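You operate a simulated robot arm through the tools that you are given. There is no shell and no other tool. Be economical: measure what you need, move in short steps, check, and stop when the job is done.

Carry out the task below with a simulated two-armed robot. There is one attempt and no reset: what you move stays moved.

Task
Hold the sieve on the top of the low carton stack steady with one hand and put the purple pack in it with the other.
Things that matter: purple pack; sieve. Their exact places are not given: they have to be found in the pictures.

It is judged by the outcome, as a careful person would: the job done as asked, and still so three seconds after it is handed in. It fails if anything else is knocked over, pushed out of place, dropped, spilled or broken.

Robot
Two 7-joint arms with two-finger parallel grippers on one trunk, on a base that drives. Base frame: it is fixed to the floor where the robot stands at the start and does not move with it; the origin is under the middle of the robot, x ahead of it, y to its left, z up. Units: m, degrees, N and s.
The left shoulder is at the start at [0.05, 0.168, 1.032], the right one opposite. With the tool pointing down near the work surface each hand reaches from about 0.22 to 0.66 m from the robot's upright axis, wherever it stands, measured 20 degrees to its own side. Places, roughly: purple pack [2, -1, 0.75]; sieve [-0.75, -3.25, 0.75]. Payload 1.57 kg a hand.
The TCP of each hand is the grasp point between the finger pads, 0.03 m short of the fingertips. In the tool frame z runs along the fingers and y along their closing line. Largest opening 0.08 m; finger width 0.017, thickness 0.012; the body of the gripper, 0.04 by 0.082 m, starts 0.08 m behind the TCP.
Orientation is that of the tool frame in the base frame, as a unit quaternion [w, x, y, z]. With the fingers straight down and closing along the base's y, the tool's x points along the base's -x, its y along +y and its z along -z.

Tools
- The arms move only by the tool arm_command. It takes "left_steps", "right_steps" or both (then of equal length, played together; a hand with none holds still); each is a list of rows, each a list of 2 entries, a list of its own where there are three numbers: the shift along the base's x, y, z in m, then the turn, a rotation vector about the base's x, y, z in degrees. In form: [[[tx, ty, tz], [ax, ay, az]], ...]. A call has 1 to 20 rows; each row shifts and turns the commanded pose from where the row before left it. "left_grip" and "right_grip" are, for a hand that has rows, the closure, from 0 (fully open) to 1 (shut), set as the call begins (left out, the last holds). A row lasts 0.2 s, in which the tool goes at most 0.05 m and 8.6 degrees; a call with a longer step from one row to the next is refused whole, and so is a gripper value outside its range. Where a pose cannot be reached the arm comes as near as it can. A force on the tool above 40 N (or 10 N above the force at the start of the call, whichever is more), or a blocked arm, ends the call early, and 0.2 s more pass. Each finger travels about 0.045 m/s and halts on what it meets, pressing with about 27 N; the grip force reading is that of the motor and also rises with nothing between the fingers. The clock runs only during rows and for 0.2 s after the last one: add rows that do not move to give the fingers time. The reply holds the time, the measured pose of the TCP, the force on the tool along the base axes, the opening and the grip force, in the units named above and with some noise, with the torque about the TCP (base axes, N m) and any sound that the robot's microphone picked up.
- Cameras (640 x 400 px; columns grow to the right, rows downward): "scene" is now at [0.1294, -0.0063, 1.2477]; the picture's right is [-0.07, -1.00, 0.00], its down [-0.53, 0.04, -0.85] and it looks along [0.84, -0.06, -0.53] (base axes); focal length 292 px, centre (320, 200). "left" rides on the left gripper at [0.072, 0.007, -0.122] in its tool frame; the picture's right is [-0.09, 1.00, 0.00], its down [-0.84, -0.08, -0.54] and it looks along [-0.54, -0.05, 0.84] (tool axes); focal length 238 px, centre (320, 200). "right" rides on the right gripper at [0.072, -0.007, -0.122] in its tool frame; the picture's right is [0.09, 1.00, 0.00], its down [-0.84, 0.08, -0.54] and it looks along [-0.54, 0.05, 0.84] (tool axes); focal length 238 px, centre (320, 200).
- capture(camera): a new picture of that camera. It takes no simulated time.
- raise_lower(by): slides the trunk up (or, below 0, down) by that many m; the arms and the scene camera ride with it, the base frame stays. It gives what a move gives, with no picture.
- steer(legs): drives the robot by 1 to 6 legs, each [ahead, left, turn to the left] in m, m and degrees, along the robot's own axes; the way and the turn of a leg run together, so that a leg with both is an arc; at most 1.5 m and 180 degrees a leg. The arms and the cameras ride along, it lands a little off, and it stops where it bumps. It gives what a move gives.
- head_to(pan, tilt): turns the head with the scene camera to pan (to the left, within 80 degrees either way) and tilt (down, from -29 to 69), counted from straight ahead of the robot. It gives what a move gives.
- point_at(camera, pixels): there is no depth. For up to 12 entries [column, row, z] of the newest picture of that camera ("zoom" is the newest enlarged one), the place [x, y] in the base frame at which the ray of that pixel passes the height z, good to about 0.002 m. It takes no simulated time.
- inspect(camera, box): a new picture of the part [left, top, right, bottom] of that camera's present view, enlarged. It takes no simulated time.
- sign_off(): hands the job in; it is judged then, once.

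Go step by step. Measure first, check grasps and placings, and put right what went wrong. The budget is 90 turns and 76 pictures, counting those below and the enlarged ones. Unless the task says otherwise, let go and move clear before handing in, and close with one line.

The tools are called after ">>>" by a JSON object that holds its "method" and its "body". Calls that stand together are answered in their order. arm_command: Moves the arms, as the interface text tells. Its arguments: {"type":"object","properties":{"left_steps":{"type":"array"},"left_grip":{"type":"number"},"right_steps":{"type":"array"},"right_grip":{"type":"number"}},"required":[]} The other tools are called the same way: raise_lower (by) slides the trunk up or down; steer (legs) drives the base; head_to (pan, tilt) turns the head that bears the scene camera; capture (camera) takes a picture; point_at (camera, pixels) gives the place at which the rays of pixels pass given heights; inspect (camera, box) takes an enlarged picture of a part of a camera's view; sign_off () hands the job in.

At the start:

```text
time_s: 0.0
left_ee_pos: [0.5035, 0.2642, 0.9825]
left_tcp_rot: [0.0, -0.001, 1.0, 0.0]
left_wrist_force: [-0.8, -0.7, 0.2]
left_torque: [-0.02, -0.01, 0.0]
left_width: 0.0797
left_grip_force: 0.1
right_ee_pos: [0.5443, -0.2082, 1.0107]
right_tcp_rot: [0.0, -0.001, 1.0, 0.0]
right_wrist_force: [0.3, -0.2, 0.2]
right_torque: [-0.01, 0.01, 0.0]
right_width: 0.0798
right_grip_force: 0.0
trunk travel left (down, up): [-0.2, 0.243]
robot x, y, heading: [-0.0022, -0.0023, 0.1]
head pan, tilt: [-3.9, 32.2]
```

scene: 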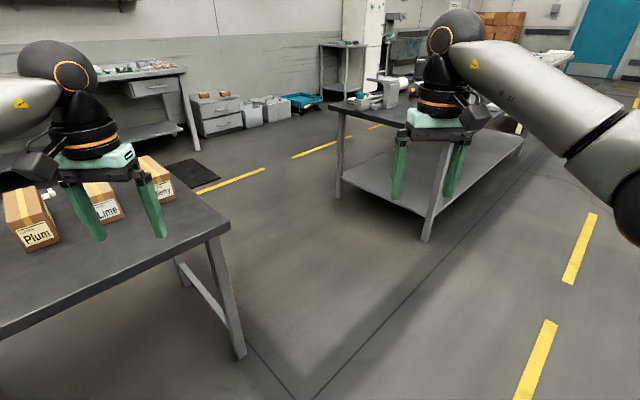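
right: 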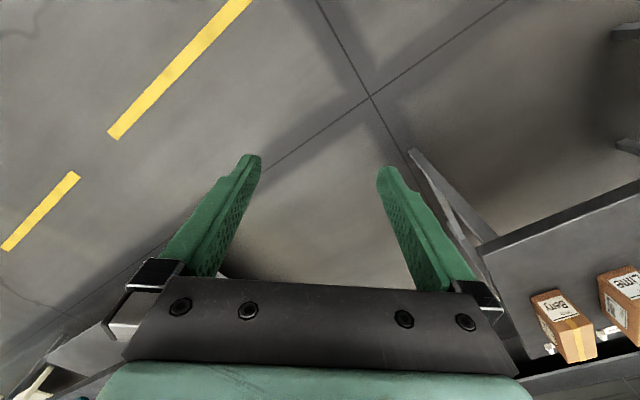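
left: 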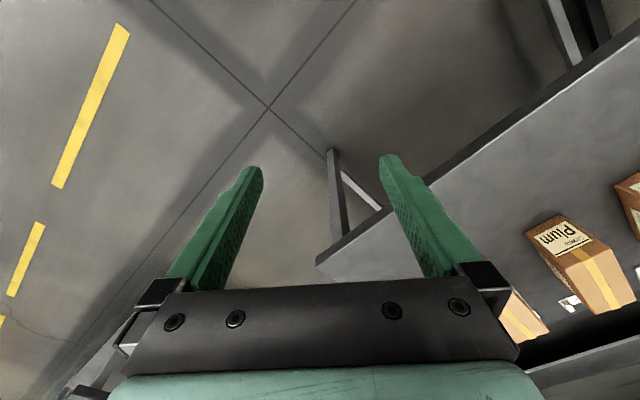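

The scene picture shows a table ahead right (around pixel 420,110), where the purple pack should be. I will turn the head to it and to the right for the sieve.

>>> {"method": "head_to", "body": {"pan": -27, "tilt": 15}}

>>> {"method": "capture", "body": {"camera": "scene"}}

>>> {"method": "head_to", "body": {"pan": -80, "tilt": 15}}

>>> {"method": "capture", "body": {"camera": "scene"}}

```text
time_s: 0.9
left_ee_pos: [0.5046, 0.2627, 0.9825]
left_tcp_rot: [-0.001, -0.001, 1.0, 0.0]
left_wrist_force: [-0.9, 0.3, 0.6]
left_torque: [0.0, -0.02, 0.01]
left_width: 0.0799
left_grip_force: 0.2
right_ee_pos: [0.5447, -0.2083, 1.0112]
right_tcp_rot: [-0.001, 0.0, 1.0, 0.001]
right_wrist_force: [-0.7, -0.8, -0.4]
right_torque: [0.0, 0.0, 0.05]
right_width: 0.0798
right_grip_force: 0.0
trunk travel left (down, up): [-0.2, 0.243]
robot x, y, heading: [-0.0008, 0.0022, 0.2]
head pan, tilt: [-27.0, 15.0]
```

```text
72 pictures are left
```

scene: 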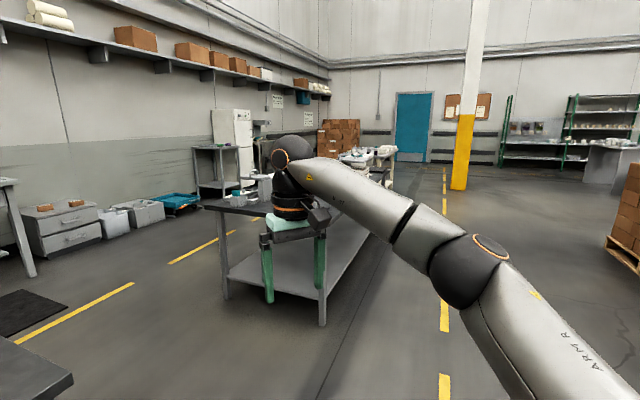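

```text
time_s: 2.1
left_ee_pos: [0.5051, 0.2642, 0.9825]
left_tcp_rot: [0.0, -0.001, 1.0, 0.0]
left_wrist_force: [0.2, -0.1, -0.1]
left_torque: [0.0, 0.0, -0.02]
left_width: 0.0802
left_grip_force: 0.0
right_ee_pos: [0.5449, -0.2086, 1.0113]
right_tcp_rot: [0.0, 0.0, 1.0, 0.0]
right_wrist_force: [0.7, 0.3, 0.6]
right_torque: [0.0, 0.0, 0.01]
right_width: 0.0801
right_grip_force: 0.1
trunk travel left (down, up): [-0.2, 0.243]
robot x, y, heading: [0.0032, -0.0002, -0.0]
head pan, tilt: [-80.0, 15.0]
```

```text
71 pictures are left
```

scene: 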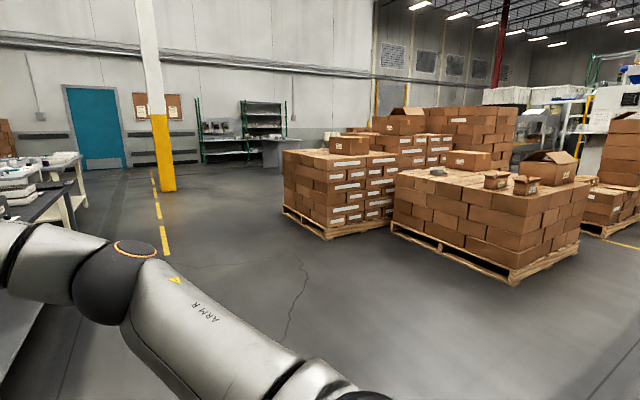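

The second picture shows the sieve as a small grey disc on the front carton stack near (437,172). I take a closer look, then look down at the table.

>>> {"method": "inspect", "body": {"camera": "scene", "box": [380, 130, 600, 270]}}

>>> {"method": "point_at", "body": {"camera": "scene", "pixels": [[437, 172, 0.75], [392, 222, 0], [513, 283, 0], [578, 250, 0], [283, 208, 0], [327, 238, 0], [160, 255, 0]]}}

>>> {"method": "steer", "body": {"legs": [[0, 0, -50], [1.3, 0, 0], [0, 0, 90]]}}

>>> {"method": "head_to", "body": {"pan": 0, "tilt": 25}}

>>> {"method": "capture", "body": {"camera": "scene"}}

```text
2.86 times, centred on (490, 200) of scene
```

zoom: 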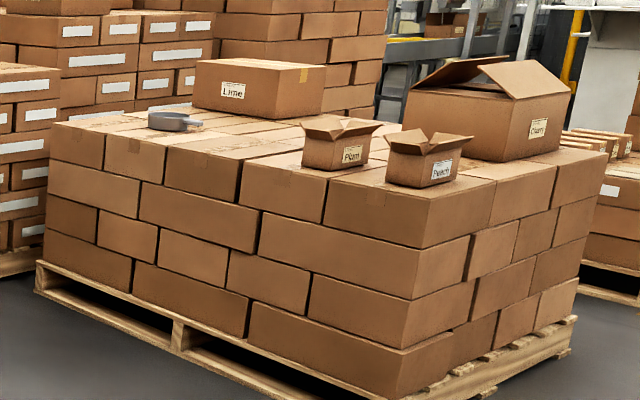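

```text
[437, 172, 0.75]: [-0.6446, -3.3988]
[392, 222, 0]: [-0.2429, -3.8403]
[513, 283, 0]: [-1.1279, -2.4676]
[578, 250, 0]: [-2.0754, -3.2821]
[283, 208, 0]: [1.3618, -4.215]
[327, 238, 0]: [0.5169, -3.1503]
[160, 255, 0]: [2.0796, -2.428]
```

```text
time_s: 14.6
left_ee_pos: [1.0416, -0.472, 0.9816]
left_tcp_rot: [0.0, -0.322, 0.947, 0.0]
left_wrist_force: [0.5, 0.0, 0.9]
left_torque: [-0.03, -0.03, 0.03]
left_width: 0.0803
left_grip_force: 0.1
right_ee_pos: [1.3606, -0.8218, 1.0116]
right_tcp_rot: [0.0, -0.321, 0.947, -0.001]
right_wrist_force: [-0.4, 0.3, 0.1]
right_torque: [0.02, -0.04, -0.02]
right_width: 0.0803
right_grip_force: 0.0
trunk travel left (down, up): [-0.2, 0.243]
robot x, y, heading: [0.7993, -0.988, 37.5]
head pan, tilt: [-80.0, 15.0]
```

```text
time_s: 16.1
left_ee_pos: [1.0423, -0.4733, 0.9826]
left_tcp_rot: [0.0, -0.323, 0.947, 0.0]
left_wrist_force: [-0.5, -0.2, 0.8]
left_torque: [0.03, 0.0, 0.0]
left_width: 0.0802
left_grip_force: 0.1
right_ee_pos: [1.3605, -0.8223, 1.0111]
right_tcp_rot: [-0.001, -0.321, 0.947, 0.0]
right_wrist_force: [-0.7, -0.4, -0.1]
right_torque: [0.01, 0.01, 0.01]
right_width: 0.0801
right_grip_force: 0.2
trunk travel left (down, up): [-0.2, 0.243]
robot x, y, heading: [0.7989, -0.9878, 37.4]
head pan, tilt: [0.0, 25.0]
```

```text
69 pictures are left
```

scene: 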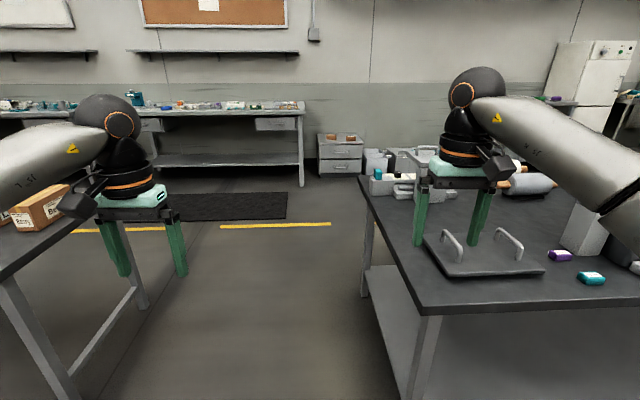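

The purple pack shows at (560,255), with a teal one at (592,278) and a tray with handles beside it. I zoom in and locate it.

>>> {"method": "inspect", "body": {"camera": "scene", "box": [400, 170, 640, 320]}}

>>> {"method": "point_at", "body": {"camera": "scene", "pixels": [[560, 255, 0.75], [592, 278, 0.75], [425, 310, 0.75], [360, 178, 0.75], [639, 306, 0.75], [450, 275, 0.75], [545, 270, 0.75]]}}

```text
2.67 times, centred on (520, 245) of scene
```

zoom: 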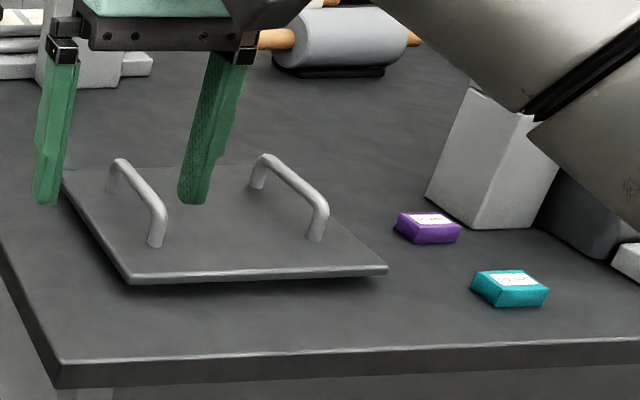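

```text
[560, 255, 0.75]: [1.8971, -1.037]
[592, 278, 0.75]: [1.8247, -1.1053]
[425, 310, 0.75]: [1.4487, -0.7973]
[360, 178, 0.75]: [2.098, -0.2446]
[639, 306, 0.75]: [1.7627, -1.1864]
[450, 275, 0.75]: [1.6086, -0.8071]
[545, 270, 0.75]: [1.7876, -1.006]
```

The pack is near (1.90,-1.04) and the table edge runs at about -51°, so I drive to face it square on with the right hand about above it.

>>> {"method": "steer", "body": {"legs": [[0, -0.526, 2], [0.25, 0, 0]]}}

>>> {"method": "head_to", "body": {"pan": -15, "tilt": 45}}

>>> {"method": "capture", "body": {"camera": "scene"}}

>>> {"method": "capture", "body": {"camera": "right"}}

```text
time_s: 22.6
left_ee_pos: [1.5448, -0.7177, 0.9821]
left_tcp_rot: [0.0, -0.336, 0.942, -0.001]
left_wrist_force: [0.1, 0.2, -0.2]
left_torque: [0.01, 0.01, 0.0]
left_width: 0.0801
left_grip_force: 0.1
right_ee_pos: [1.8729, -1.0567, 1.0112]
right_tcp_rot: [-0.001, -0.336, 0.942, 0.0]
right_wrist_force: [-0.3, 0.0, -0.3]
right_torque: [-0.03, 0.03, 0.04]
right_width: 0.0804
right_grip_force: 0.0
trunk travel left (down, up): [-0.2, 0.243]
robot x, y, heading: [1.3183, -1.2411, 39.1]
head pan, tilt: [0.0, 25.0]
```

```text
time_s: 23.4
left_ee_pos: [1.5447, -0.7175, 0.9821]
left_tcp_rot: [0.0, -0.335, 0.942, 0.0]
left_wrist_force: [-0.4, -0.7, -0.2]
left_torque: [0.02, 0.02, 0.0]
left_width: 0.0798
left_grip_force: 0.1
right_ee_pos: [1.8738, -1.0583, 1.0124]
right_tcp_rot: [0.001, -0.335, 0.942, 0.0]
right_wrist_force: [1.0, -0.8, 0.0]
right_torque: [0.0, -0.02, -0.01]
right_width: 0.0801
right_grip_force: 0.1
trunk travel left (down, up): [-0.2, 0.243]
robot x, y, heading: [1.3199, -1.2409, 39.2]
head pan, tilt: [-15.0, 45.0]
```

```text
67 pictures are left
```

scene: 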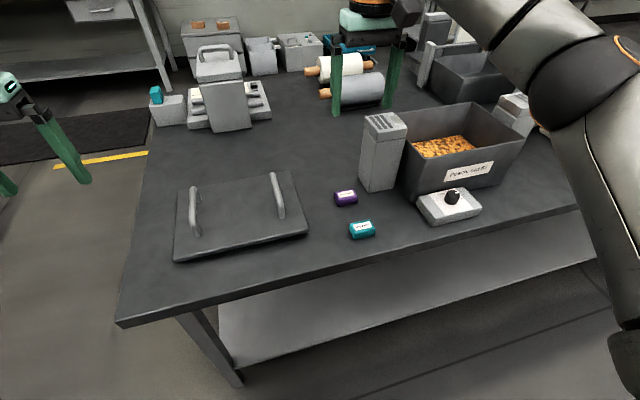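

```text
66 pictures are left
```

right: 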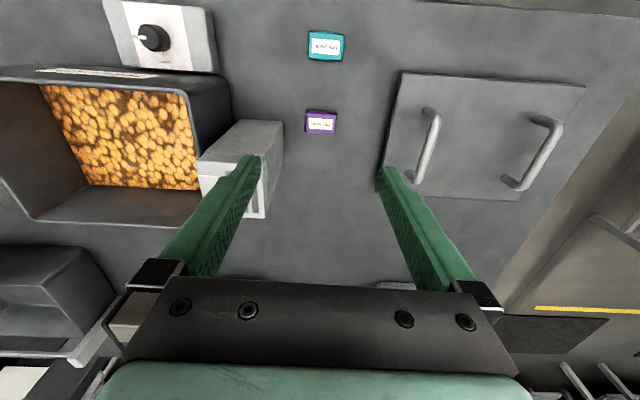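

The right camera shows the pack at (321,121) clearly; I triangulate with both cameras.

>>> {"method": "point_at", "body": {"camera": "right", "pixels": [[321, 121, 0.75], [321, 121, 0.8], [321, 121, 0.7], [306, 111, 0.77], [338, 111, 0.77], [336, 135, 0.77], [307, 133, 0.77]]}}

>>> {"method": "inspect", "body": {"camera": "scene", "box": [310, 160, 410, 250]}}

>>> {"method": "inspect", "body": {"camera": "right", "box": [270, 80, 370, 160]}}

>>> {"method": "point_at", "body": {"camera": "scene", "pixels": [[345, 198, 0.75], [345, 198, 0.8], [345, 198, 0.7]]}}

```text
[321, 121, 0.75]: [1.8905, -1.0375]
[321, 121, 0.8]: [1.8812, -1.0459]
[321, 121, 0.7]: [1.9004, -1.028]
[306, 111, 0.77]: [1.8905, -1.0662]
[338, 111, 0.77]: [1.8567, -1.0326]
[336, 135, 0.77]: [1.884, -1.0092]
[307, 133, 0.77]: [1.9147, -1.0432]
```

```text
4.44 times, centred on (360, 205) of scene
```

zoom: 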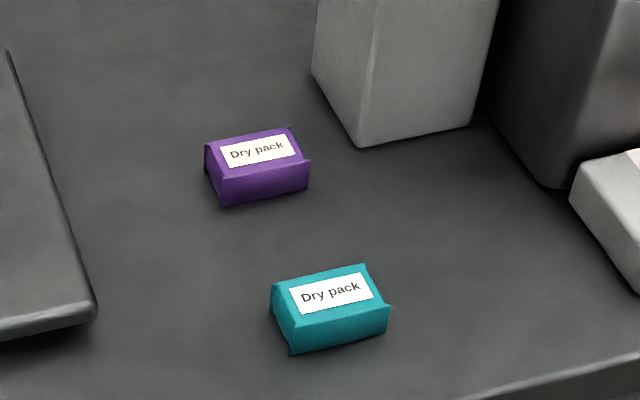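

```text
5.00 times, centred on (320, 120) of right
```

zoom: 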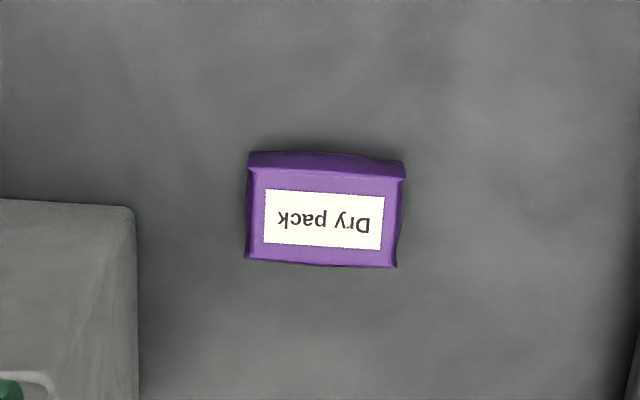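

```text
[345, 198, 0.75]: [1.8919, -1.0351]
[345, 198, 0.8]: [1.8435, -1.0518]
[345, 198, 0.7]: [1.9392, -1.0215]
```

Both cameras agree on the pack centre at (1.891,-1.036,0.75). I check the clearance to the grey box next to it before descending.

>>> {"method": "point_at", "body": {"camera": "scene", "pixels": [[369, 192.6, 0.737], [358.2, 176.8, 0.737], [337.5, 206, 0.737], [357.3, 202.3, 0.737], [334.2, 192.5, 0.737], [394, 188, 0.737]]}}

>>> {"method": "point_at", "body": {"camera": "right", "pixels": [[320, 130.5, 0.737], [283, 121.5, 0.87], [307, 110, 0.737], [337, 111, 0.737]]}}

```text
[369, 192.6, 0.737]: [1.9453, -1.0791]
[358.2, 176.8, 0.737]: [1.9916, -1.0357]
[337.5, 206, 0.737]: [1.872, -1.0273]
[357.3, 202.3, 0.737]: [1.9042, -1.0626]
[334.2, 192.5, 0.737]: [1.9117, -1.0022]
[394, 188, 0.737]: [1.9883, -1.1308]
```

```text
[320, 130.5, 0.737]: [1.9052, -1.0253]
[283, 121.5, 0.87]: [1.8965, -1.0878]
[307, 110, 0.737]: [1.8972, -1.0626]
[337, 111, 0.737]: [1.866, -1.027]
```

The box's near face is about 6 cm right of the pack centre, so I pre-close the hand to about 66 mm and go down to z≈0.80, turned by +4°, and check.

>>> {"method": "arm_command", "body": {"right_steps": [[[0.009, 0.011, 0], [0, 0, 2]], [[0.008, 0.0105, 0], [0, 0, 2]], [[0, 0, -0.035], [0, 0, 0]], [[0, 0, -0.035], [0, 0, 0]], [[0, 0, -0.035], [0, 0, 0]], [[0, 0, -0.035], [0, 0, 0]], [[0, 0, -0.035], [0, 0, 0]], [[0, 0, -0.03], [0, 0, 0]], [[0, 0, 0], [0, 0, 0]]], "right_grip": 0.175}}

>>> {"method": "capture", "body": {"camera": "right"}}

>>> {"method": "inspect", "body": {"camera": "scene", "box": [280, 110, 440, 250]}}

```text
time_s: 25.4
left_ee_pos: [1.5445, -0.7178, 0.9813]
left_tcp_rot: [0.001, -0.335, 0.942, 0.001]
left_wrist_force: [-0.2, 0.2, 0.2]
left_torque: [0.01, -0.01, 0.02]
left_width: 0.08
left_grip_force: 0.1
right_ee_pos: [1.8907, -1.0351, 0.8064]
right_tcp_rot: [0.0, -0.369, 0.929, 0.0]
right_wrist_force: [0.3, 0.0, 0.7]
right_torque: [0.01, 0.04, -0.02]
right_width: 0.0661
right_grip_force: 0.1
trunk travel left (down, up): [-0.2, 0.243]
robot x, y, heading: [1.3222, -1.2415, 39.1]
head pan, tilt: [-15.0, 45.0]
```

```text
63 pictures are left
```

right: 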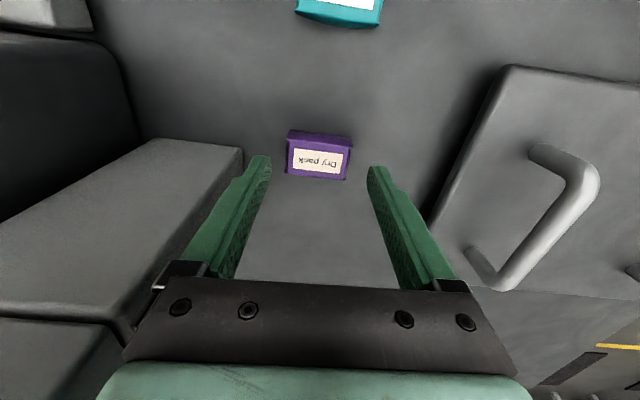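

```text
2.86 times, centred on (360, 180) of scene
```

zoom: 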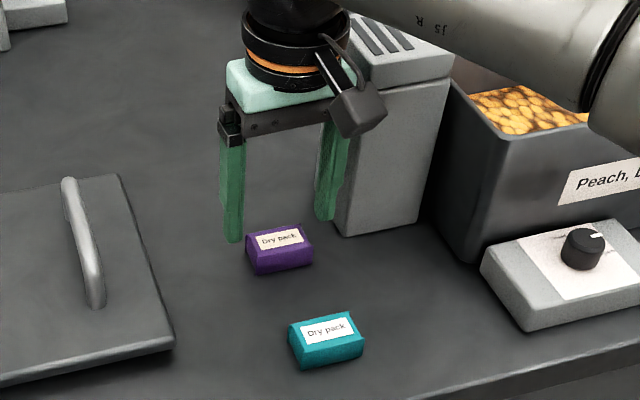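

The fingers straddle the pack at (319,155), with clearance to the box. I remeasure the pack from close by.

>>> {"method": "point_at", "body": {"camera": "right", "pixels": [[319, 155, 0.755], [318, 160, 0.763], [288, 130, 0.755], [352, 138, 0.755], [287, 175, 0.755], [348, 180, 0.755]]}}

```text
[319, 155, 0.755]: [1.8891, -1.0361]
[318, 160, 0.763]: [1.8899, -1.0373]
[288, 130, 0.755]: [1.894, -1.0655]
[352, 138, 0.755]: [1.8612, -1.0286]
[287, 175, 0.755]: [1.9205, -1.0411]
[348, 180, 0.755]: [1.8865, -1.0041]
```

The pack is centred within 2 mm and aligned. I go down and close.

>>> {"method": "arm_command", "body": {"right_steps": [[[-0.001, -0.001, -0.017], [0, 0, 0]], [[0, 0, -0.014], [0, 0, 0]], [[0, 0, 0], [0, 0, 0]]]}}

>>> {"method": "arm_command", "body": {"right_steps": [[[0, 0, 0], [0, 0, 0]], [[0, 0, 0], [0, 0, 0]], [[0, 0, 0], [0, 0, 0]], [[0, 0, 0], [0, 0, 0]]], "right_grip": 0.6}}

>>> {"method": "capture", "body": {"camera": "right"}}

```text
time_s: 26.2
left_ee_pos: [1.5438, -0.7185, 0.9824]
left_tcp_rot: [0.0, -0.336, 0.942, 0.0]
left_wrist_force: [-0.4, 0.1, -0.6]
left_torque: [0.01, -0.05, 0.04]
left_width: 0.0801
left_grip_force: 0.1
right_ee_pos: [1.8896, -1.0377, 0.7746]
right_tcp_rot: [0.0, -0.369, 0.929, 0.0]
right_wrist_force: [0.3, -0.1, 0.1]
right_torque: [-0.04, -0.02, -0.02]
right_width: 0.0661
right_grip_force: 0.1
trunk travel left (down, up): [-0.2, 0.243]
robot x, y, heading: [1.319, -1.2386, 39.4]
head pan, tilt: [-15.0, 45.0]
```

```text
time_s: 27.2
left_ee_pos: [1.5447, -0.7173, 0.9827]
left_tcp_rot: [0.0, -0.335, 0.942, 0.0]
left_wrist_force: [-0.4, -0.3, 0.0]
left_torque: [-0.02, 0.0, 0.05]
left_width: 0.0798
left_grip_force: 0.2
right_ee_pos: [1.8904, -1.0379, 0.7749]
right_tcp_rot: [0.001, -0.368, 0.93, 0.0]
right_wrist_force: [0.3, 0.8, 0.5]
right_torque: [0.0, -0.03, 0.01]
right_width: 0.0489
right_grip_force: 27.0
trunk travel left (down, up): [-0.2, 0.243]
robot x, y, heading: [1.3191, -1.2396, 39.1]
head pan, tilt: [-15.0, 45.0]
```

```text
61 pictures are left
```

right: 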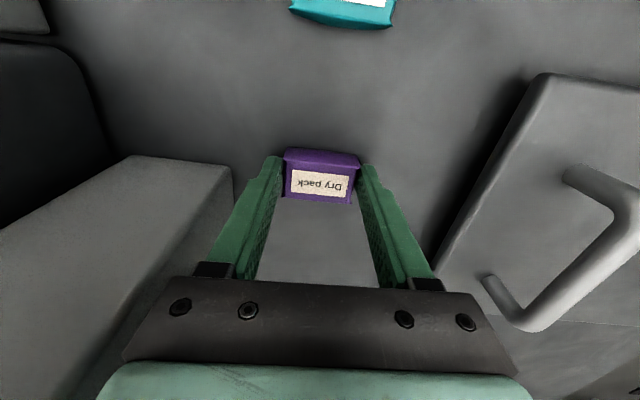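

The pack is held (width 48.9 mm, 27 N). I lift it straight up and check.

>>> {"method": "arm_command", "body": {"right_steps": [[[0, 0, 0.02], [0, 0, 0]], [[0, 0, 0.03], [0, 0, 0]], [[0, 0, 0.04], [0, 0, 0]], [[0, 0, 0.04], [0, 0, 0]], [[0, 0, 0.04], [0, 0, 0]], [[0, 0, 0.04], [0, 0, 0]], [[0, 0, 0.03], [0, 0, 0]], [[0, 0, 0], [0, 0, 0]]]}}

>>> {"method": "capture", "body": {"camera": "right"}}

```text
time_s: 29.0
left_ee_pos: [1.5436, -0.718, 0.9815]
left_tcp_rot: [0.001, -0.336, 0.942, 0.0]
left_wrist_force: [0.4, 0.0, -0.2]
left_torque: [0.01, 0.01, 0.0]
left_width: 0.0799
left_grip_force: 0.1
right_ee_pos: [1.8918, -1.0398, 1.0154]
right_tcp_rot: [0.0, -0.368, 0.93, -0.001]
right_wrist_force: [0.4, 0.5, -0.3]
right_torque: [0.0, -0.01, 0.01]
right_width: 0.049
right_grip_force: 27.0
trunk travel left (down, up): [-0.2, 0.243]
robot x, y, heading: [1.3225, -1.2378, 39.5]
head pan, tilt: [-15.0, 45.0]
```

```text
60 pictures are left
```

right: 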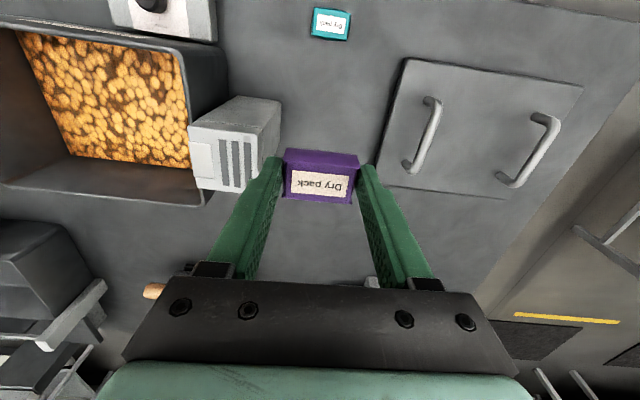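

The pack is secure in the right hand. I now back away from the table and drive to a viewing spot short of the carton stack.

>>> {"method": "steer", "body": {"legs": [[-0.5, 0, 0], [0, 0, -170], [1.3, 0, 0], [0, 0, -16]]}}

>>> {"method": "head_to", "body": {"pan": 0, "tilt": 30}}

>>> {"method": "capture", "body": {"camera": "scene"}}

```text
time_s: 46.1
left_ee_pos: [-0.2001, -3.0769, 0.9826]
left_tcp_rot: [-0.001, 0.957, 0.291, 0.0]
left_wrist_force: [0.2, 1.1, -0.2]
left_torque: [0.01, 0.0, 0.01]
left_width: 0.08
left_grip_force: 0.0
right_ee_pos: [-0.5141, -2.7228, 1.0166]
right_tcp_rot: [0.0, 0.947, 0.322, 0.0]
right_wrist_force: [-0.5, 0.4, -0.1]
right_torque: [0.0, -0.02, 0.02]
right_width: 0.049
right_grip_force: 27.4
trunk travel left (down, up): [-0.2, 0.243]
robot x, y, heading: [0.0752, -2.5788, -146.1]
head pan, tilt: [-15.0, 45.0]
```

```text
time_s: 46.9
left_ee_pos: [-0.1993, -3.0764, 0.9824]
left_tcp_rot: [0.0, 0.957, 0.291, 0.0]
left_wrist_force: [0.1, 0.3, 0.0]
left_torque: [0.02, -0.01, -0.02]
left_width: 0.0802
left_grip_force: 0.2
right_ee_pos: [-0.5143, -2.7216, 1.0159]
right_tcp_rot: [0.0, 0.946, 0.324, 0.001]
right_wrist_force: [-0.4, 0.7, 0.2]
right_torque: [0.02, -0.05, -0.02]
right_width: 0.0486
right_grip_force: 26.6
trunk travel left (down, up): [-0.2, 0.243]
robot x, y, heading: [0.0734, -2.5804, -146.4]
head pan, tilt: [0.0, 30.0]
```

```text
59 pictures are left
```

scene: 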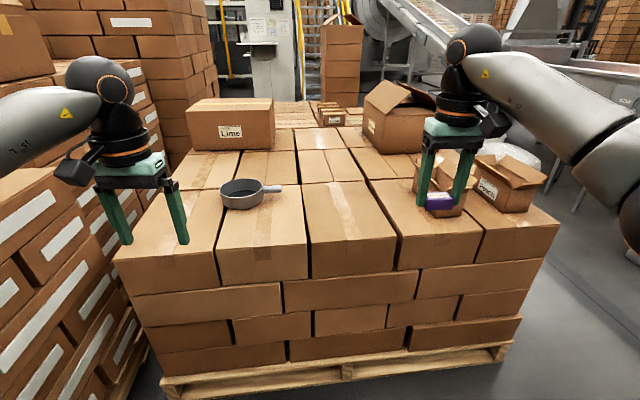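

The sieve sits at (242,193) with its handle to the right at (275,188), so the left hand can pinch the rim on the left while the right lowers the pack. I zoom and measure.

>>> {"method": "inspect", "body": {"camera": "scene", "box": [200, 165, 300, 225]}}

>>> {"method": "point_at", "body": {"camera": "scene", "pixels": [[242, 193, 0.75], [242, 193, 0.7], [220, 193, 0.75], [264, 190, 0.75], [282, 187, 0.75], [218, 280, 0.7], [308, 280, 0.7], [115, 260, 0.7], [560, 228, 0.7], [240, 149, 0.7], [193, 145, 0.7]]}}

```text
6.40 times, centred on (250, 195) of scene
```

zoom: 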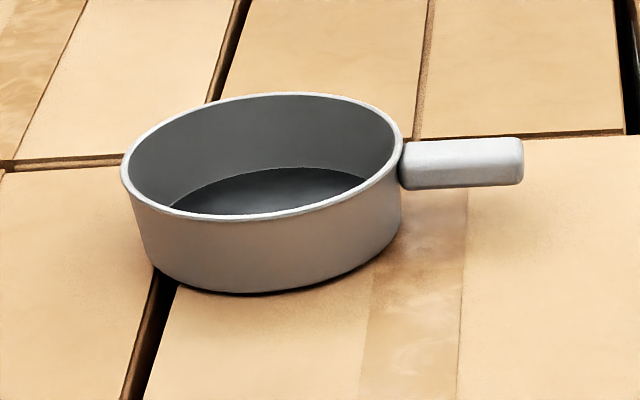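

```text
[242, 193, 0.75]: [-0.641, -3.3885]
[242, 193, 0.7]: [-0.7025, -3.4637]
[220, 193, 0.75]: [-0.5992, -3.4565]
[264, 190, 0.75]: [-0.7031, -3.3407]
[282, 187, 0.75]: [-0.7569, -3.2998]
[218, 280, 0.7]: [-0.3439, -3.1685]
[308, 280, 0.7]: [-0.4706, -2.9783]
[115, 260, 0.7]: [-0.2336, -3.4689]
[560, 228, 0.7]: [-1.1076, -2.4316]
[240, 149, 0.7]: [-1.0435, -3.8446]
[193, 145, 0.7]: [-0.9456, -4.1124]
```

The top front edge of the stack is not clear here; I zoom on the front cartons.

>>> {"method": "inspect", "body": {"camera": "scene", "box": [100, 170, 420, 370]}}

```text
2.00 times, centred on (260, 270) of scene
```

zoom: 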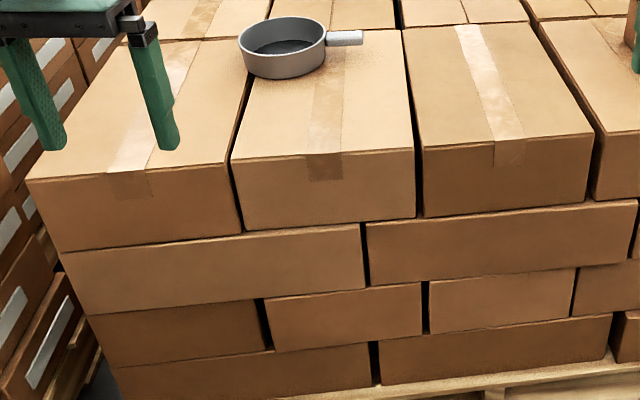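

>>> {"method": "point_at", "body": {"camera": "scene", "pixels": [[114, 260, 0.7], [215.5, 250, 0.7], [306.5, 244, 0.7], [395, 237.5, 0.7], [114, 260, 0.75], [395, 237.5, 0.75], [175, 382, 0], [345, 370, 0], [510, 342, 0]]}}

>>> {"method": "steer", "body": {"legs": [[0.2, 0.2, 0]]}}

>>> {"method": "head_to", "body": {"pan": 0, "tilt": 42}}

>>> {"method": "capture", "body": {"camera": "scene"}}

>>> {"method": "capture", "body": {"camera": "left"}}

```text
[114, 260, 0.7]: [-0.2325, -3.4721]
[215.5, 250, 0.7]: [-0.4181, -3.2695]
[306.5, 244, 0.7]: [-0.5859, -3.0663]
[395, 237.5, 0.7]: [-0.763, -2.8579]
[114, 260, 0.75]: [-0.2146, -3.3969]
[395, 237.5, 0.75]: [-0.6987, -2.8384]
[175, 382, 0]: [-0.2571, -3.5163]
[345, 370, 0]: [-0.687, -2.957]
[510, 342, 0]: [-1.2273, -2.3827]
```

```text
time_s: 49.3
left_ee_pos: [-0.2517, -3.3568, 0.9825]
left_tcp_rot: [0.0, 0.956, 0.293, 0.0]
left_wrist_force: [0.0, -0.2, -0.2]
left_torque: [0.01, -0.05, -0.01]
left_width: 0.08
left_grip_force: 0.1
right_ee_pos: [-0.5673, -3.0052, 1.0169]
right_tcp_rot: [-0.001, 0.945, 0.326, 0.0]
right_wrist_force: [0.5, 0.3, 0.2]
right_torque: [0.02, -0.02, 0.01]
right_width: 0.0487
right_grip_force: 27.5
trunk travel left (down, up): [-0.2, 0.243]
robot x, y, heading: [0.0212, -2.8567, -145.8]
head pan, tilt: [0.0, 30.0]
```

```text
time_s: 50.0
left_ee_pos: [-0.2515, -3.3571, 0.9815]
left_tcp_rot: [0.001, 0.956, 0.293, -0.001]
left_wrist_force: [0.0, 0.3, 0.8]
left_torque: [0.0, -0.02, -0.01]
left_width: 0.0795
left_grip_force: 0.0
right_ee_pos: [-0.5668, -3.0061, 1.0154]
right_tcp_rot: [0.0, 0.946, 0.325, 0.001]
right_wrist_force: [-0.2, -0.3, -0.5]
right_torque: [0.01, 0.0, 0.0]
right_width: 0.0488
right_grip_force: 27.0
trunk travel left (down, up): [-0.2, 0.243]
robot x, y, heading: [0.0177, -2.8557, -146.0]
head pan, tilt: [0.0, 42.0]
```

```text
56 pictures are left
```

scene: 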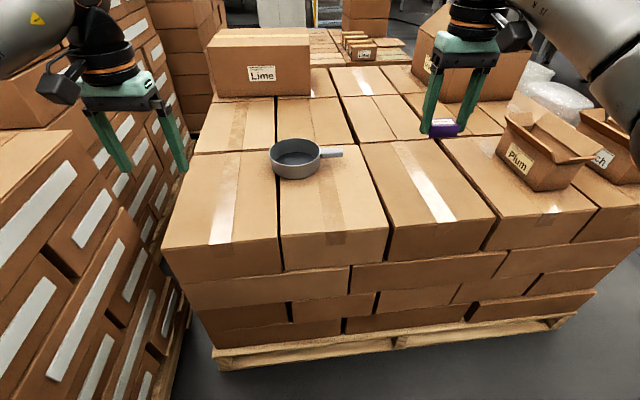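

```text
55 pictures are left
```

left: 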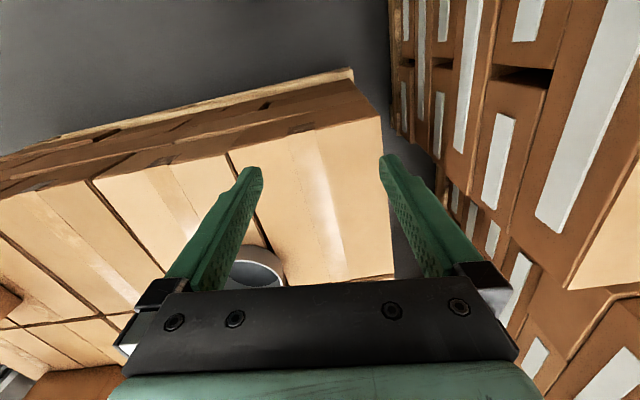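

The stack's front edge runs so that a heading of about -139° is square, and the taller left stack is close on the left. I zoom on the sieve and triangulate with the previous view.

>>> {"method": "inspect", "body": {"camera": "scene", "box": [255, 125, 355, 190]}}

>>> {"method": "point_at", "body": {"camera": "scene", "pixels": [[163, 248, 0.7], [281, 269, 0.0], [388, 222, 0.7], [494, 215, 0.7], [163, 248, 0.75], [494, 215, 0.75]]}}

```text
6.15 times, centred on (305, 158) of scene
```

zoom: 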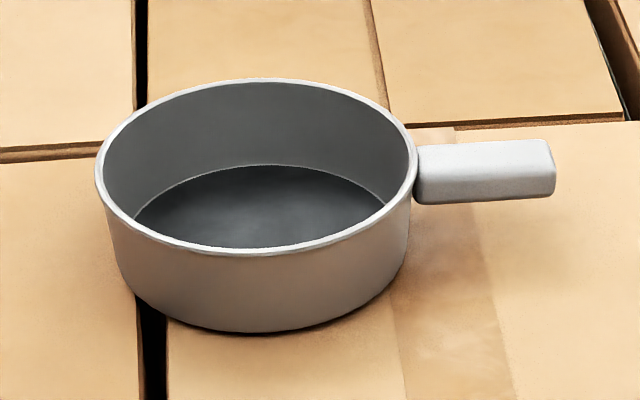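

```text
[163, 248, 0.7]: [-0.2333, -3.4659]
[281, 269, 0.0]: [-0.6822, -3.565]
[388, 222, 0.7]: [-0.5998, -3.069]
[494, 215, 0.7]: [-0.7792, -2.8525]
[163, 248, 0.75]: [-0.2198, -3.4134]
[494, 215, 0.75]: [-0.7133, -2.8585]
```

>>> {"method": "point_at", "body": {"camera": "scene", "pixels": [[268.4, 152.6, 0.75], [320.9, 152.6, 0.75], [294.8, 166.9, 0.75], [294.8, 138.2, 0.75], [268.4, 152.6, 0.74], [320.9, 152.6, 0.74], [294.8, 166.9, 0.74], [294.8, 138.2, 0.74], [292.8, 179.5, 0.69], [343.2, 154, 0.735], [298, 165, 0.69], [321, 155, 0.735]]}}

```text
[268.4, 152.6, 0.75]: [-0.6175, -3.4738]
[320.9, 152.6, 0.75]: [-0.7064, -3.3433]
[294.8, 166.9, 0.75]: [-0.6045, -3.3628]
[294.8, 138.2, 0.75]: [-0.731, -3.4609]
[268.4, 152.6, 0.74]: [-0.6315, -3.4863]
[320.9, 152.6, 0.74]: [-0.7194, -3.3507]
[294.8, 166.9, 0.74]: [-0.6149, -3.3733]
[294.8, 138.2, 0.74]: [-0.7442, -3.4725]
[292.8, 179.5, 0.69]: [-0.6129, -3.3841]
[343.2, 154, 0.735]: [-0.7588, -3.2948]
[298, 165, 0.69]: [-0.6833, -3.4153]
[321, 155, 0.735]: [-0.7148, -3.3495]
```

Triangulation puts the sieve centre near (-0.677,-3.42), 16 cm wide, rim at z≈0.74, carton top ≈0.69, with the handle pointing to my right. I tilt the head fully down to see how far the base protrudes.

>>> {"method": "head_to", "body": {"pan": 0, "tilt": 69}}

>>> {"method": "capture", "body": {"camera": "scene"}}

```text
time_s: 50.9
left_ee_pos: [-0.251, -3.3568, 0.9823]
left_tcp_rot: [0.0, 0.956, 0.293, 0.0]
left_wrist_force: [-0.5, 0.0, -0.5]
left_torque: [0.0, -0.01, 0.0]
left_width: 0.0798
left_grip_force: 0.1
right_ee_pos: [-0.5666, -3.0041, 1.0161]
right_tcp_rot: [0.001, 0.945, 0.326, 0.0]
right_wrist_force: [-0.1, -0.3, 0.8]
right_torque: [0.03, -0.01, -0.01]
right_width: 0.0488
right_grip_force: 26.5
trunk travel left (down, up): [-0.2, 0.243]
robot x, y, heading: [0.0206, -2.8558, -146.0]
head pan, tilt: [0.0, 68.8]
```

```text
53 pictures are left
```

scene: 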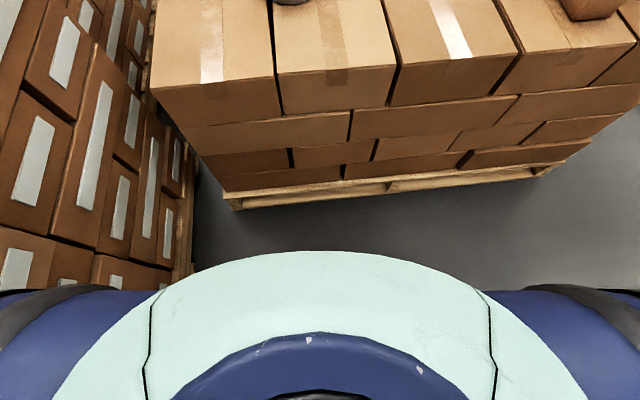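

>>> {"method": "point_at", "body": {"camera": "scene", "pixels": [[320, 250, 0.2], [320, 250, 0.35], [320, 250, 0.5], [320, 250, 0.8], [0, 292, 0.35], [0, 292, 0.8], [235, 208, 0], [540, 175, 0], [190, 275, 0], [195, 265, 0.14], [92, 290, 0.7]]}}

```text
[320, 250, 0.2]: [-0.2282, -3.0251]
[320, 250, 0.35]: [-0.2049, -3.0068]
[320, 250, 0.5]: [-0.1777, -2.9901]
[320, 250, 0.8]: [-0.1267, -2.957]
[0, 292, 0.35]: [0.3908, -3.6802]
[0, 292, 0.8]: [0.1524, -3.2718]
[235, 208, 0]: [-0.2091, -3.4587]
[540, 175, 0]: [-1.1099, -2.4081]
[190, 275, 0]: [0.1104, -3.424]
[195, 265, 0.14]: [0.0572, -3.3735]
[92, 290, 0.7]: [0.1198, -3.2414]
```

The body's silhouette limits the base to about 0.3 m in front of the axis, so I can stop 0.33 m from the stack edge. I square up and advance, then look at the left arm's clearance.

>>> {"method": "steer", "body": {"legs": [[0, -0.03, 7], [0.25, 0, 0]]}}

>>> {"method": "capture", "body": {"camera": "scene"}}

>>> {"method": "head_to", "body": {"pan": 50, "tilt": 35}}

>>> {"method": "capture", "body": {"camera": "scene"}}

```text
time_s: 53.3
left_ee_pos: [-0.3938, -3.5271, 0.9827]
left_tcp_rot: [0.0, 0.936, 0.351, -0.001]
left_wrist_force: [-1.4, -0.4, 0.1]
left_torque: [0.0, 0.01, 0.0]
left_width: 0.08
left_grip_force: 0.1
right_ee_pos: [-0.7512, -3.2166, 1.0152]
right_tcp_rot: [0.0, 0.924, 0.382, 0.0]
right_wrist_force: [0.4, -0.1, -0.7]
right_torque: [0.04, 0.0, 0.04]
right_width: 0.0484
right_grip_force: 26.5
trunk travel left (down, up): [-0.2, 0.243]
robot x, y, heading: [-0.184, -2.9978, -139.2]
head pan, tilt: [0.0, 68.8]
```

```text
52 pictures are left
```

scene: 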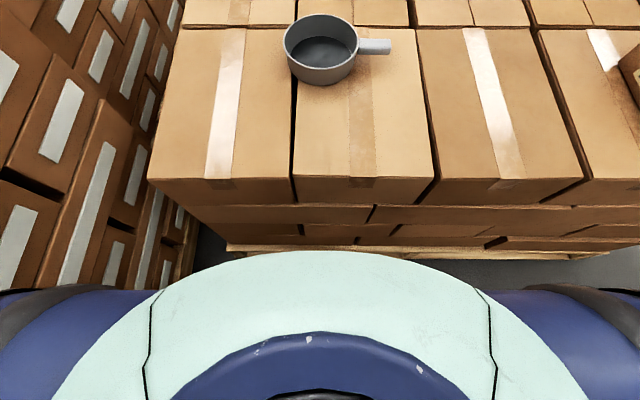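

```text
time_s: 54.5
left_ee_pos: [-0.3941, -3.526, 0.9818]
left_tcp_rot: [0.0, 0.936, 0.351, -0.001]
left_wrist_force: [-0.7, -0.3, -0.4]
left_torque: [0.02, 0.03, 0.0]
left_width: 0.0798
left_grip_force: 0.1
right_ee_pos: [-0.7509, -3.215, 1.0166]
right_tcp_rot: [0.0, 0.924, 0.382, 0.001]
right_wrist_force: [0.5, 0.8, -0.7]
right_torque: [-0.01, 0.0, 0.02]
right_width: 0.0489
right_grip_force: 26.4
trunk travel left (down, up): [-0.2, 0.243]
robot x, y, heading: [-0.1869, -2.9951, -138.9]
head pan, tilt: [50.0, 35.0]
```

```text
51 pictures are left
```

scene: 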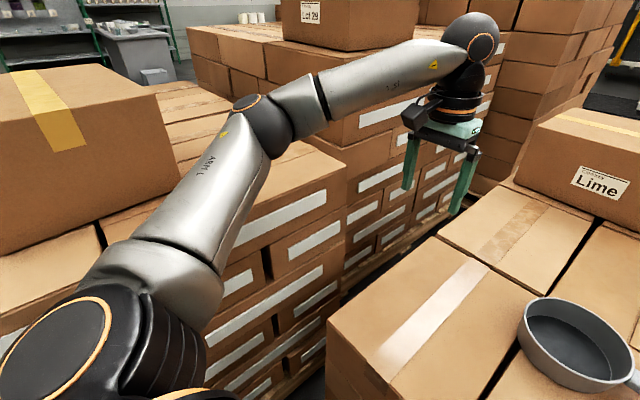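

The left elbow (260,120) lies above the left stack's near edge, so I'll watch it. I re-view the sieve from here for a precise fix.

>>> {"method": "head_to", "body": {"pan": 5, "tilt": 50}}

>>> {"method": "inspect", "body": {"camera": "scene", "box": [260, 60, 460, 185]}}

>>> {"method": "capture", "body": {"camera": "right"}}

>>> {"method": "capture", "body": {"camera": "left"}}

```text
time_s: 55.6
left_ee_pos: [-0.3938, -3.5271, 0.9828]
left_tcp_rot: [0.0, 0.936, 0.351, -0.002]
left_wrist_force: [0.0, 0.2, 0.0]
left_torque: [0.01, 0.03, 0.02]
left_width: 0.0801
left_grip_force: 0.0
right_ee_pos: [-0.7508, -3.2162, 1.0167]
right_tcp_rot: [0.0, 0.924, 0.383, 0.0]
right_wrist_force: [-0.3, -0.7, -0.2]
right_torque: [0.02, -0.01, -0.01]
right_width: 0.049
right_grip_force: 27.5
trunk travel left (down, up): [-0.2, 0.243]
robot x, y, heading: [-0.1898, -2.9975, -139.2]
head pan, tilt: [5.0, 50.0]
```

```text
3.20 times, centred on (360, 122) of scene
```

zoom: 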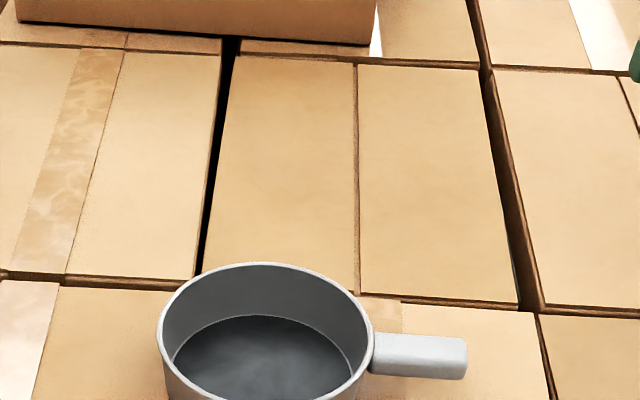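

```text
49 pictures are left
```

right: 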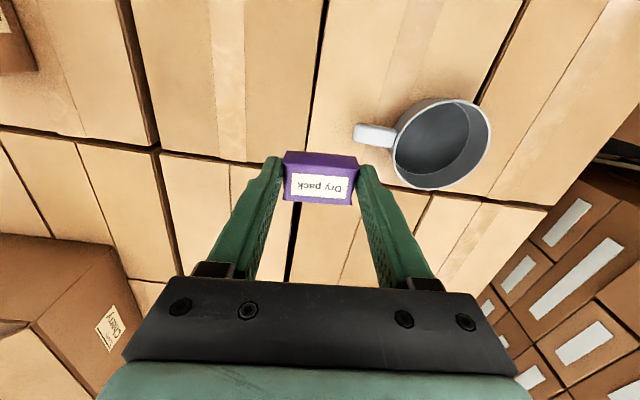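

```text
48 pictures are left
```

left: 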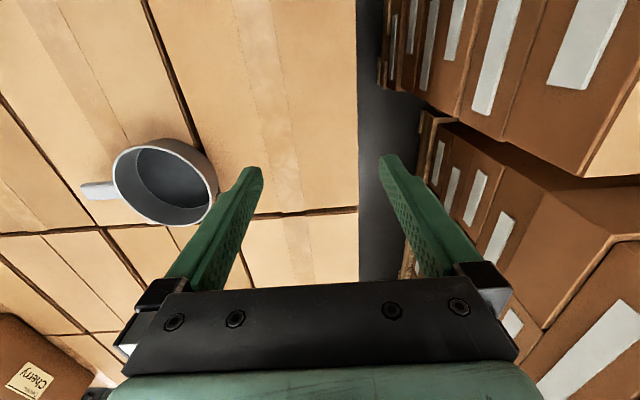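

>>> {"method": "point_at", "body": {"camera": "right", "pixels": [[441.5, 144, 0.75], [441.5, 144, 0.7], [355, 132, 0.74], [397, 140, 0.74], [486, 128, 0.745], [404, 165, 0.745]]}}

>>> {"method": "point_at", "body": {"camera": "left", "pixels": [[162, 183, 0.75], [162, 183, 0.7], [82, 190, 0.74], [112, 185, 0.745], [211, 190, 0.745], [140, 143, 0.745]]}}

>>> {"method": "inspect", "body": {"camera": "left", "box": [70, 120, 230, 240]}}

```text
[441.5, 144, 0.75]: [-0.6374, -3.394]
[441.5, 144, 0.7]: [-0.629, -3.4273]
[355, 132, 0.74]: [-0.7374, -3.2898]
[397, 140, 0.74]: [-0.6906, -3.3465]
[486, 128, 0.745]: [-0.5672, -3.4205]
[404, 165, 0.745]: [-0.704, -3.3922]
```

```text
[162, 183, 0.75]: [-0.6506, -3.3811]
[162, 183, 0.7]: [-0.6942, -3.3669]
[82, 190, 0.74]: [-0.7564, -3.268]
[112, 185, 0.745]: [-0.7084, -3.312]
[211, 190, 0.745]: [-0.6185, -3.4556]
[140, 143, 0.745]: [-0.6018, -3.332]
```

```text
3.33 times, centred on (150, 180) of left
```

zoom: 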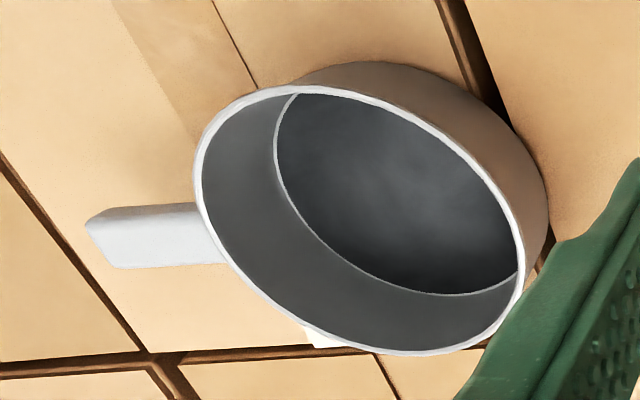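

Both wrist cameras agree: rim centre (-0.640,-3.388) at z≈0.763, radius ≈0.075. I bring the left hand above the left rim wall at (-0.591,-3.445), partly closed, stopping well above.

>>> {"method": "arm_command", "body": {"left_steps": [[[-0.033, 0.0137, 0], [0, 0, 0]], [[-0.033, 0.0137, 0], [0, 0, 0]], [[-0.033, 0.0137, 0], [0, 0, 0]], [[-0.033, 0.0137, 0], [0, 0, 0]], [[-0.033, 0.0137, 0], [0, 0, 0]], [[-0.032, 0.0137, 0], [0, 0, 0]], [[0, 0, -0.03], [0, 0, 0]], [[0, 0, -0.03], [0, 0, 0]], [[0, 0, -0.03], [0, 0, 0]], [[0, 0, -0.03], [0, 0, 0]], [[0, 0, 0], [0, 0, 0]]], "left_grip": 0.375}}

>>> {"method": "capture", "body": {"camera": "left"}}

>>> {"method": "head_to", "body": {"pan": 40, "tilt": 42}}

>>> {"method": "capture", "body": {"camera": "scene"}}

```text
time_s: 58.0
left_ee_pos: [-0.5739, -3.4384, 0.8589]
left_tcp_rot: [0.0, 0.937, 0.351, 0.0]
left_wrist_force: [-0.1, -0.1, 0.4]
left_torque: [0.03, -0.01, 0.03]
left_width: 0.05
left_grip_force: 0.0
left hand out of reach, approached as far as the arm can: row 6
right_ee_pos: [-0.7522, -3.2168, 1.016]
right_tcp_rot: [0.0, 0.924, 0.383, 0.0]
right_wrist_force: [0.6, 0.3, 0.0]
right_torque: [-0.01, -0.01, 0.01]
right_width: 0.0488
right_grip_force: 27.4
trunk travel left (down, up): [-0.2, 0.243]
robot x, y, heading: [-0.1864, -2.9973, -138.9]
head pan, tilt: [5.0, 50.0]
```

```text
46 pictures are left
```

left: 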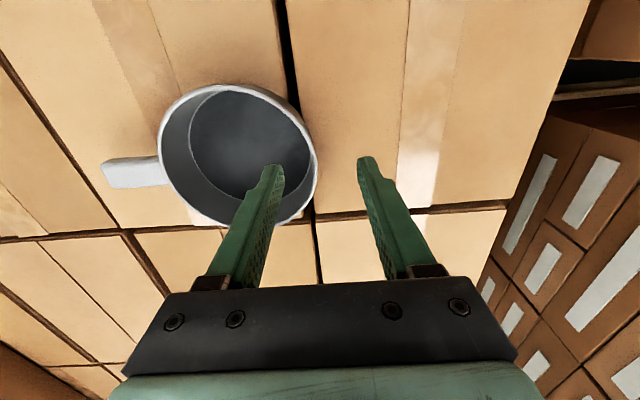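

```text
time_s: 59.0
left_ee_pos: [-0.5748, -3.4391, 0.8586]
left_tcp_rot: [0.0, 0.936, 0.351, -0.001]
left_wrist_force: [-0.6, 0.4, -0.4]
left_torque: [-0.01, -0.05, 0.02]
left_width: 0.0503
left_grip_force: 0.0
right_ee_pos: [-0.7511, -3.216, 1.0161]
right_tcp_rot: [0.0, 0.924, 0.383, 0.0]
right_wrist_force: [-0.2, -0.8, 0.3]
right_torque: [0.01, 0.02, 0.01]
right_width: 0.0489
right_grip_force: 27.2
trunk travel left (down, up): [-0.2, 0.243]
robot x, y, heading: [-0.1879, -2.9967, -139.2]
head pan, tilt: [40.0, 42.0]
```

```text
45 pictures are left
```

scene: 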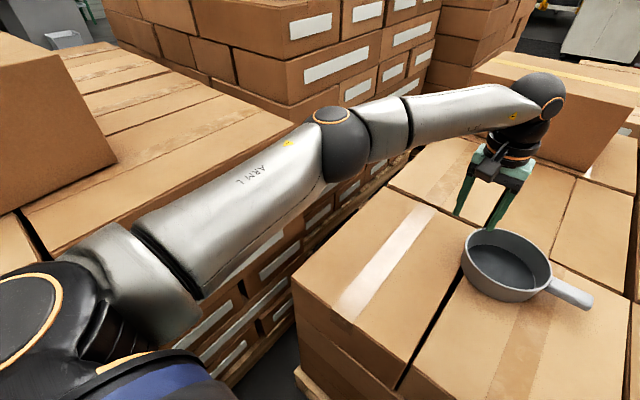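

The left hand stopped at 0.583 m forward, its fingers straddling the rim's left side near (318,170). I recheck the sieve's place from this closer view.

>>> {"method": "point_at", "body": {"camera": "left", "pixels": [[158, 150, 0.763], [316, 170, 0.763], [225, 84, 0.763], [262, 225, 0.763], [238, 156, 0.763], [101, 172, 0.75], [303, 115, 0.705]]}}

>>> {"method": "inspect", "body": {"camera": "left", "box": [140, 70, 400, 240]}}

```text
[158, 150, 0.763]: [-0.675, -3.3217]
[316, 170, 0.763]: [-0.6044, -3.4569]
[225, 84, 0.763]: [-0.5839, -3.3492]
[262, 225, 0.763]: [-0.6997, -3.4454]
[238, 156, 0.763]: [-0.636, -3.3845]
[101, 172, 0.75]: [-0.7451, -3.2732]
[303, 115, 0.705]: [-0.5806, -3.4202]
```

```text
2.35 times, centred on (270, 155) of left
```

zoom: 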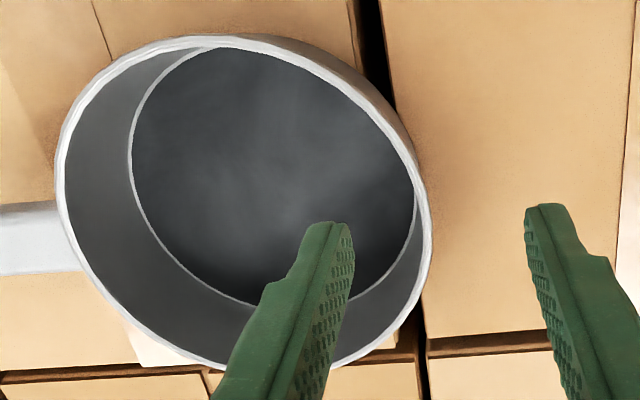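

The sieve centre is (-0.640,-3.391), radius ≈0.076. I turn the left hand 13° so it closes radially, shift 6 mm inward and go down over the rim.

>>> {"method": "arm_command", "body": {"left_steps": [[[-0.0027, 0.0019, 0], [0, 0, 6.5]], [[-0.0026, 0.0019, 0], [0, 0, 6.5]], [[0, 0, -0.025], [0, 0, 0]], [[0, 0, -0.025], [0, 0, 0]], [[0, 0, -0.02], [0, 0, 0]], [[0, 0, -0.018], [0, 0, 0]], [[0, 0, 0], [0, 0, 0]]]}}

>>> {"method": "capture", "body": {"camera": "left"}}

>>> {"method": "capture", "body": {"camera": "scene"}}

```text
time_s: 60.6
left_ee_pos: [-0.5813, -3.4359, 0.7713]
left_tcp_rot: [0.0, 0.891, 0.455, -0.001]
left_wrist_force: [-1.0, 0.3, -0.1]
left_torque: [0.0, 0.01, -0.01]
left_width: 0.0499
left_grip_force: 0.1
right_ee_pos: [-0.751, -3.2164, 1.0151]
right_tcp_rot: [0.0, 0.924, 0.382, 0.0]
right_wrist_force: [0.1, -0.7, -0.8]
right_torque: [0.0, -0.04, 0.01]
right_width: 0.049
right_grip_force: 26.2
trunk travel left (down, up): [-0.2, 0.243]
robot x, y, heading: [-0.1865, -2.9989, -139.1]
head pan, tilt: [40.0, 42.0]
```

```text
43 pictures are left
```

left: 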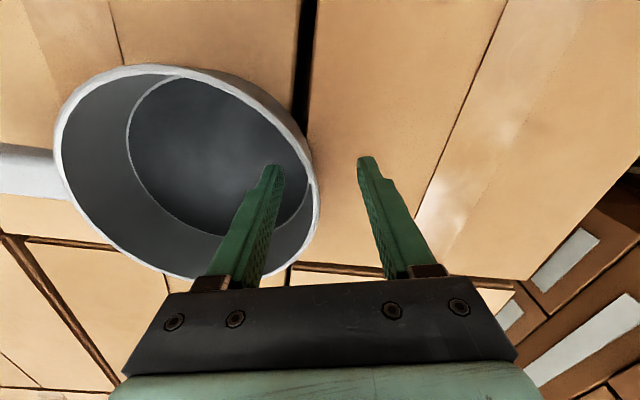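

```text
42 pictures are left
```

scene: 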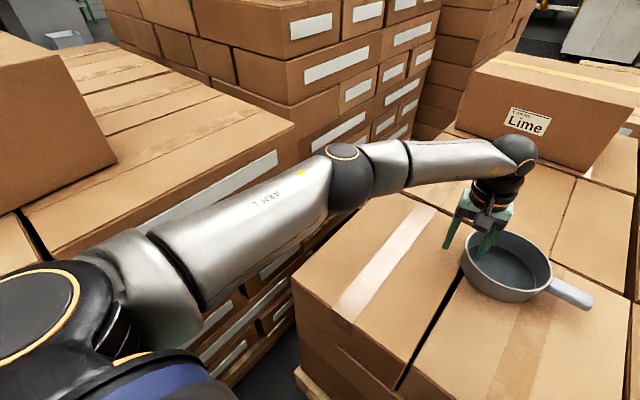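

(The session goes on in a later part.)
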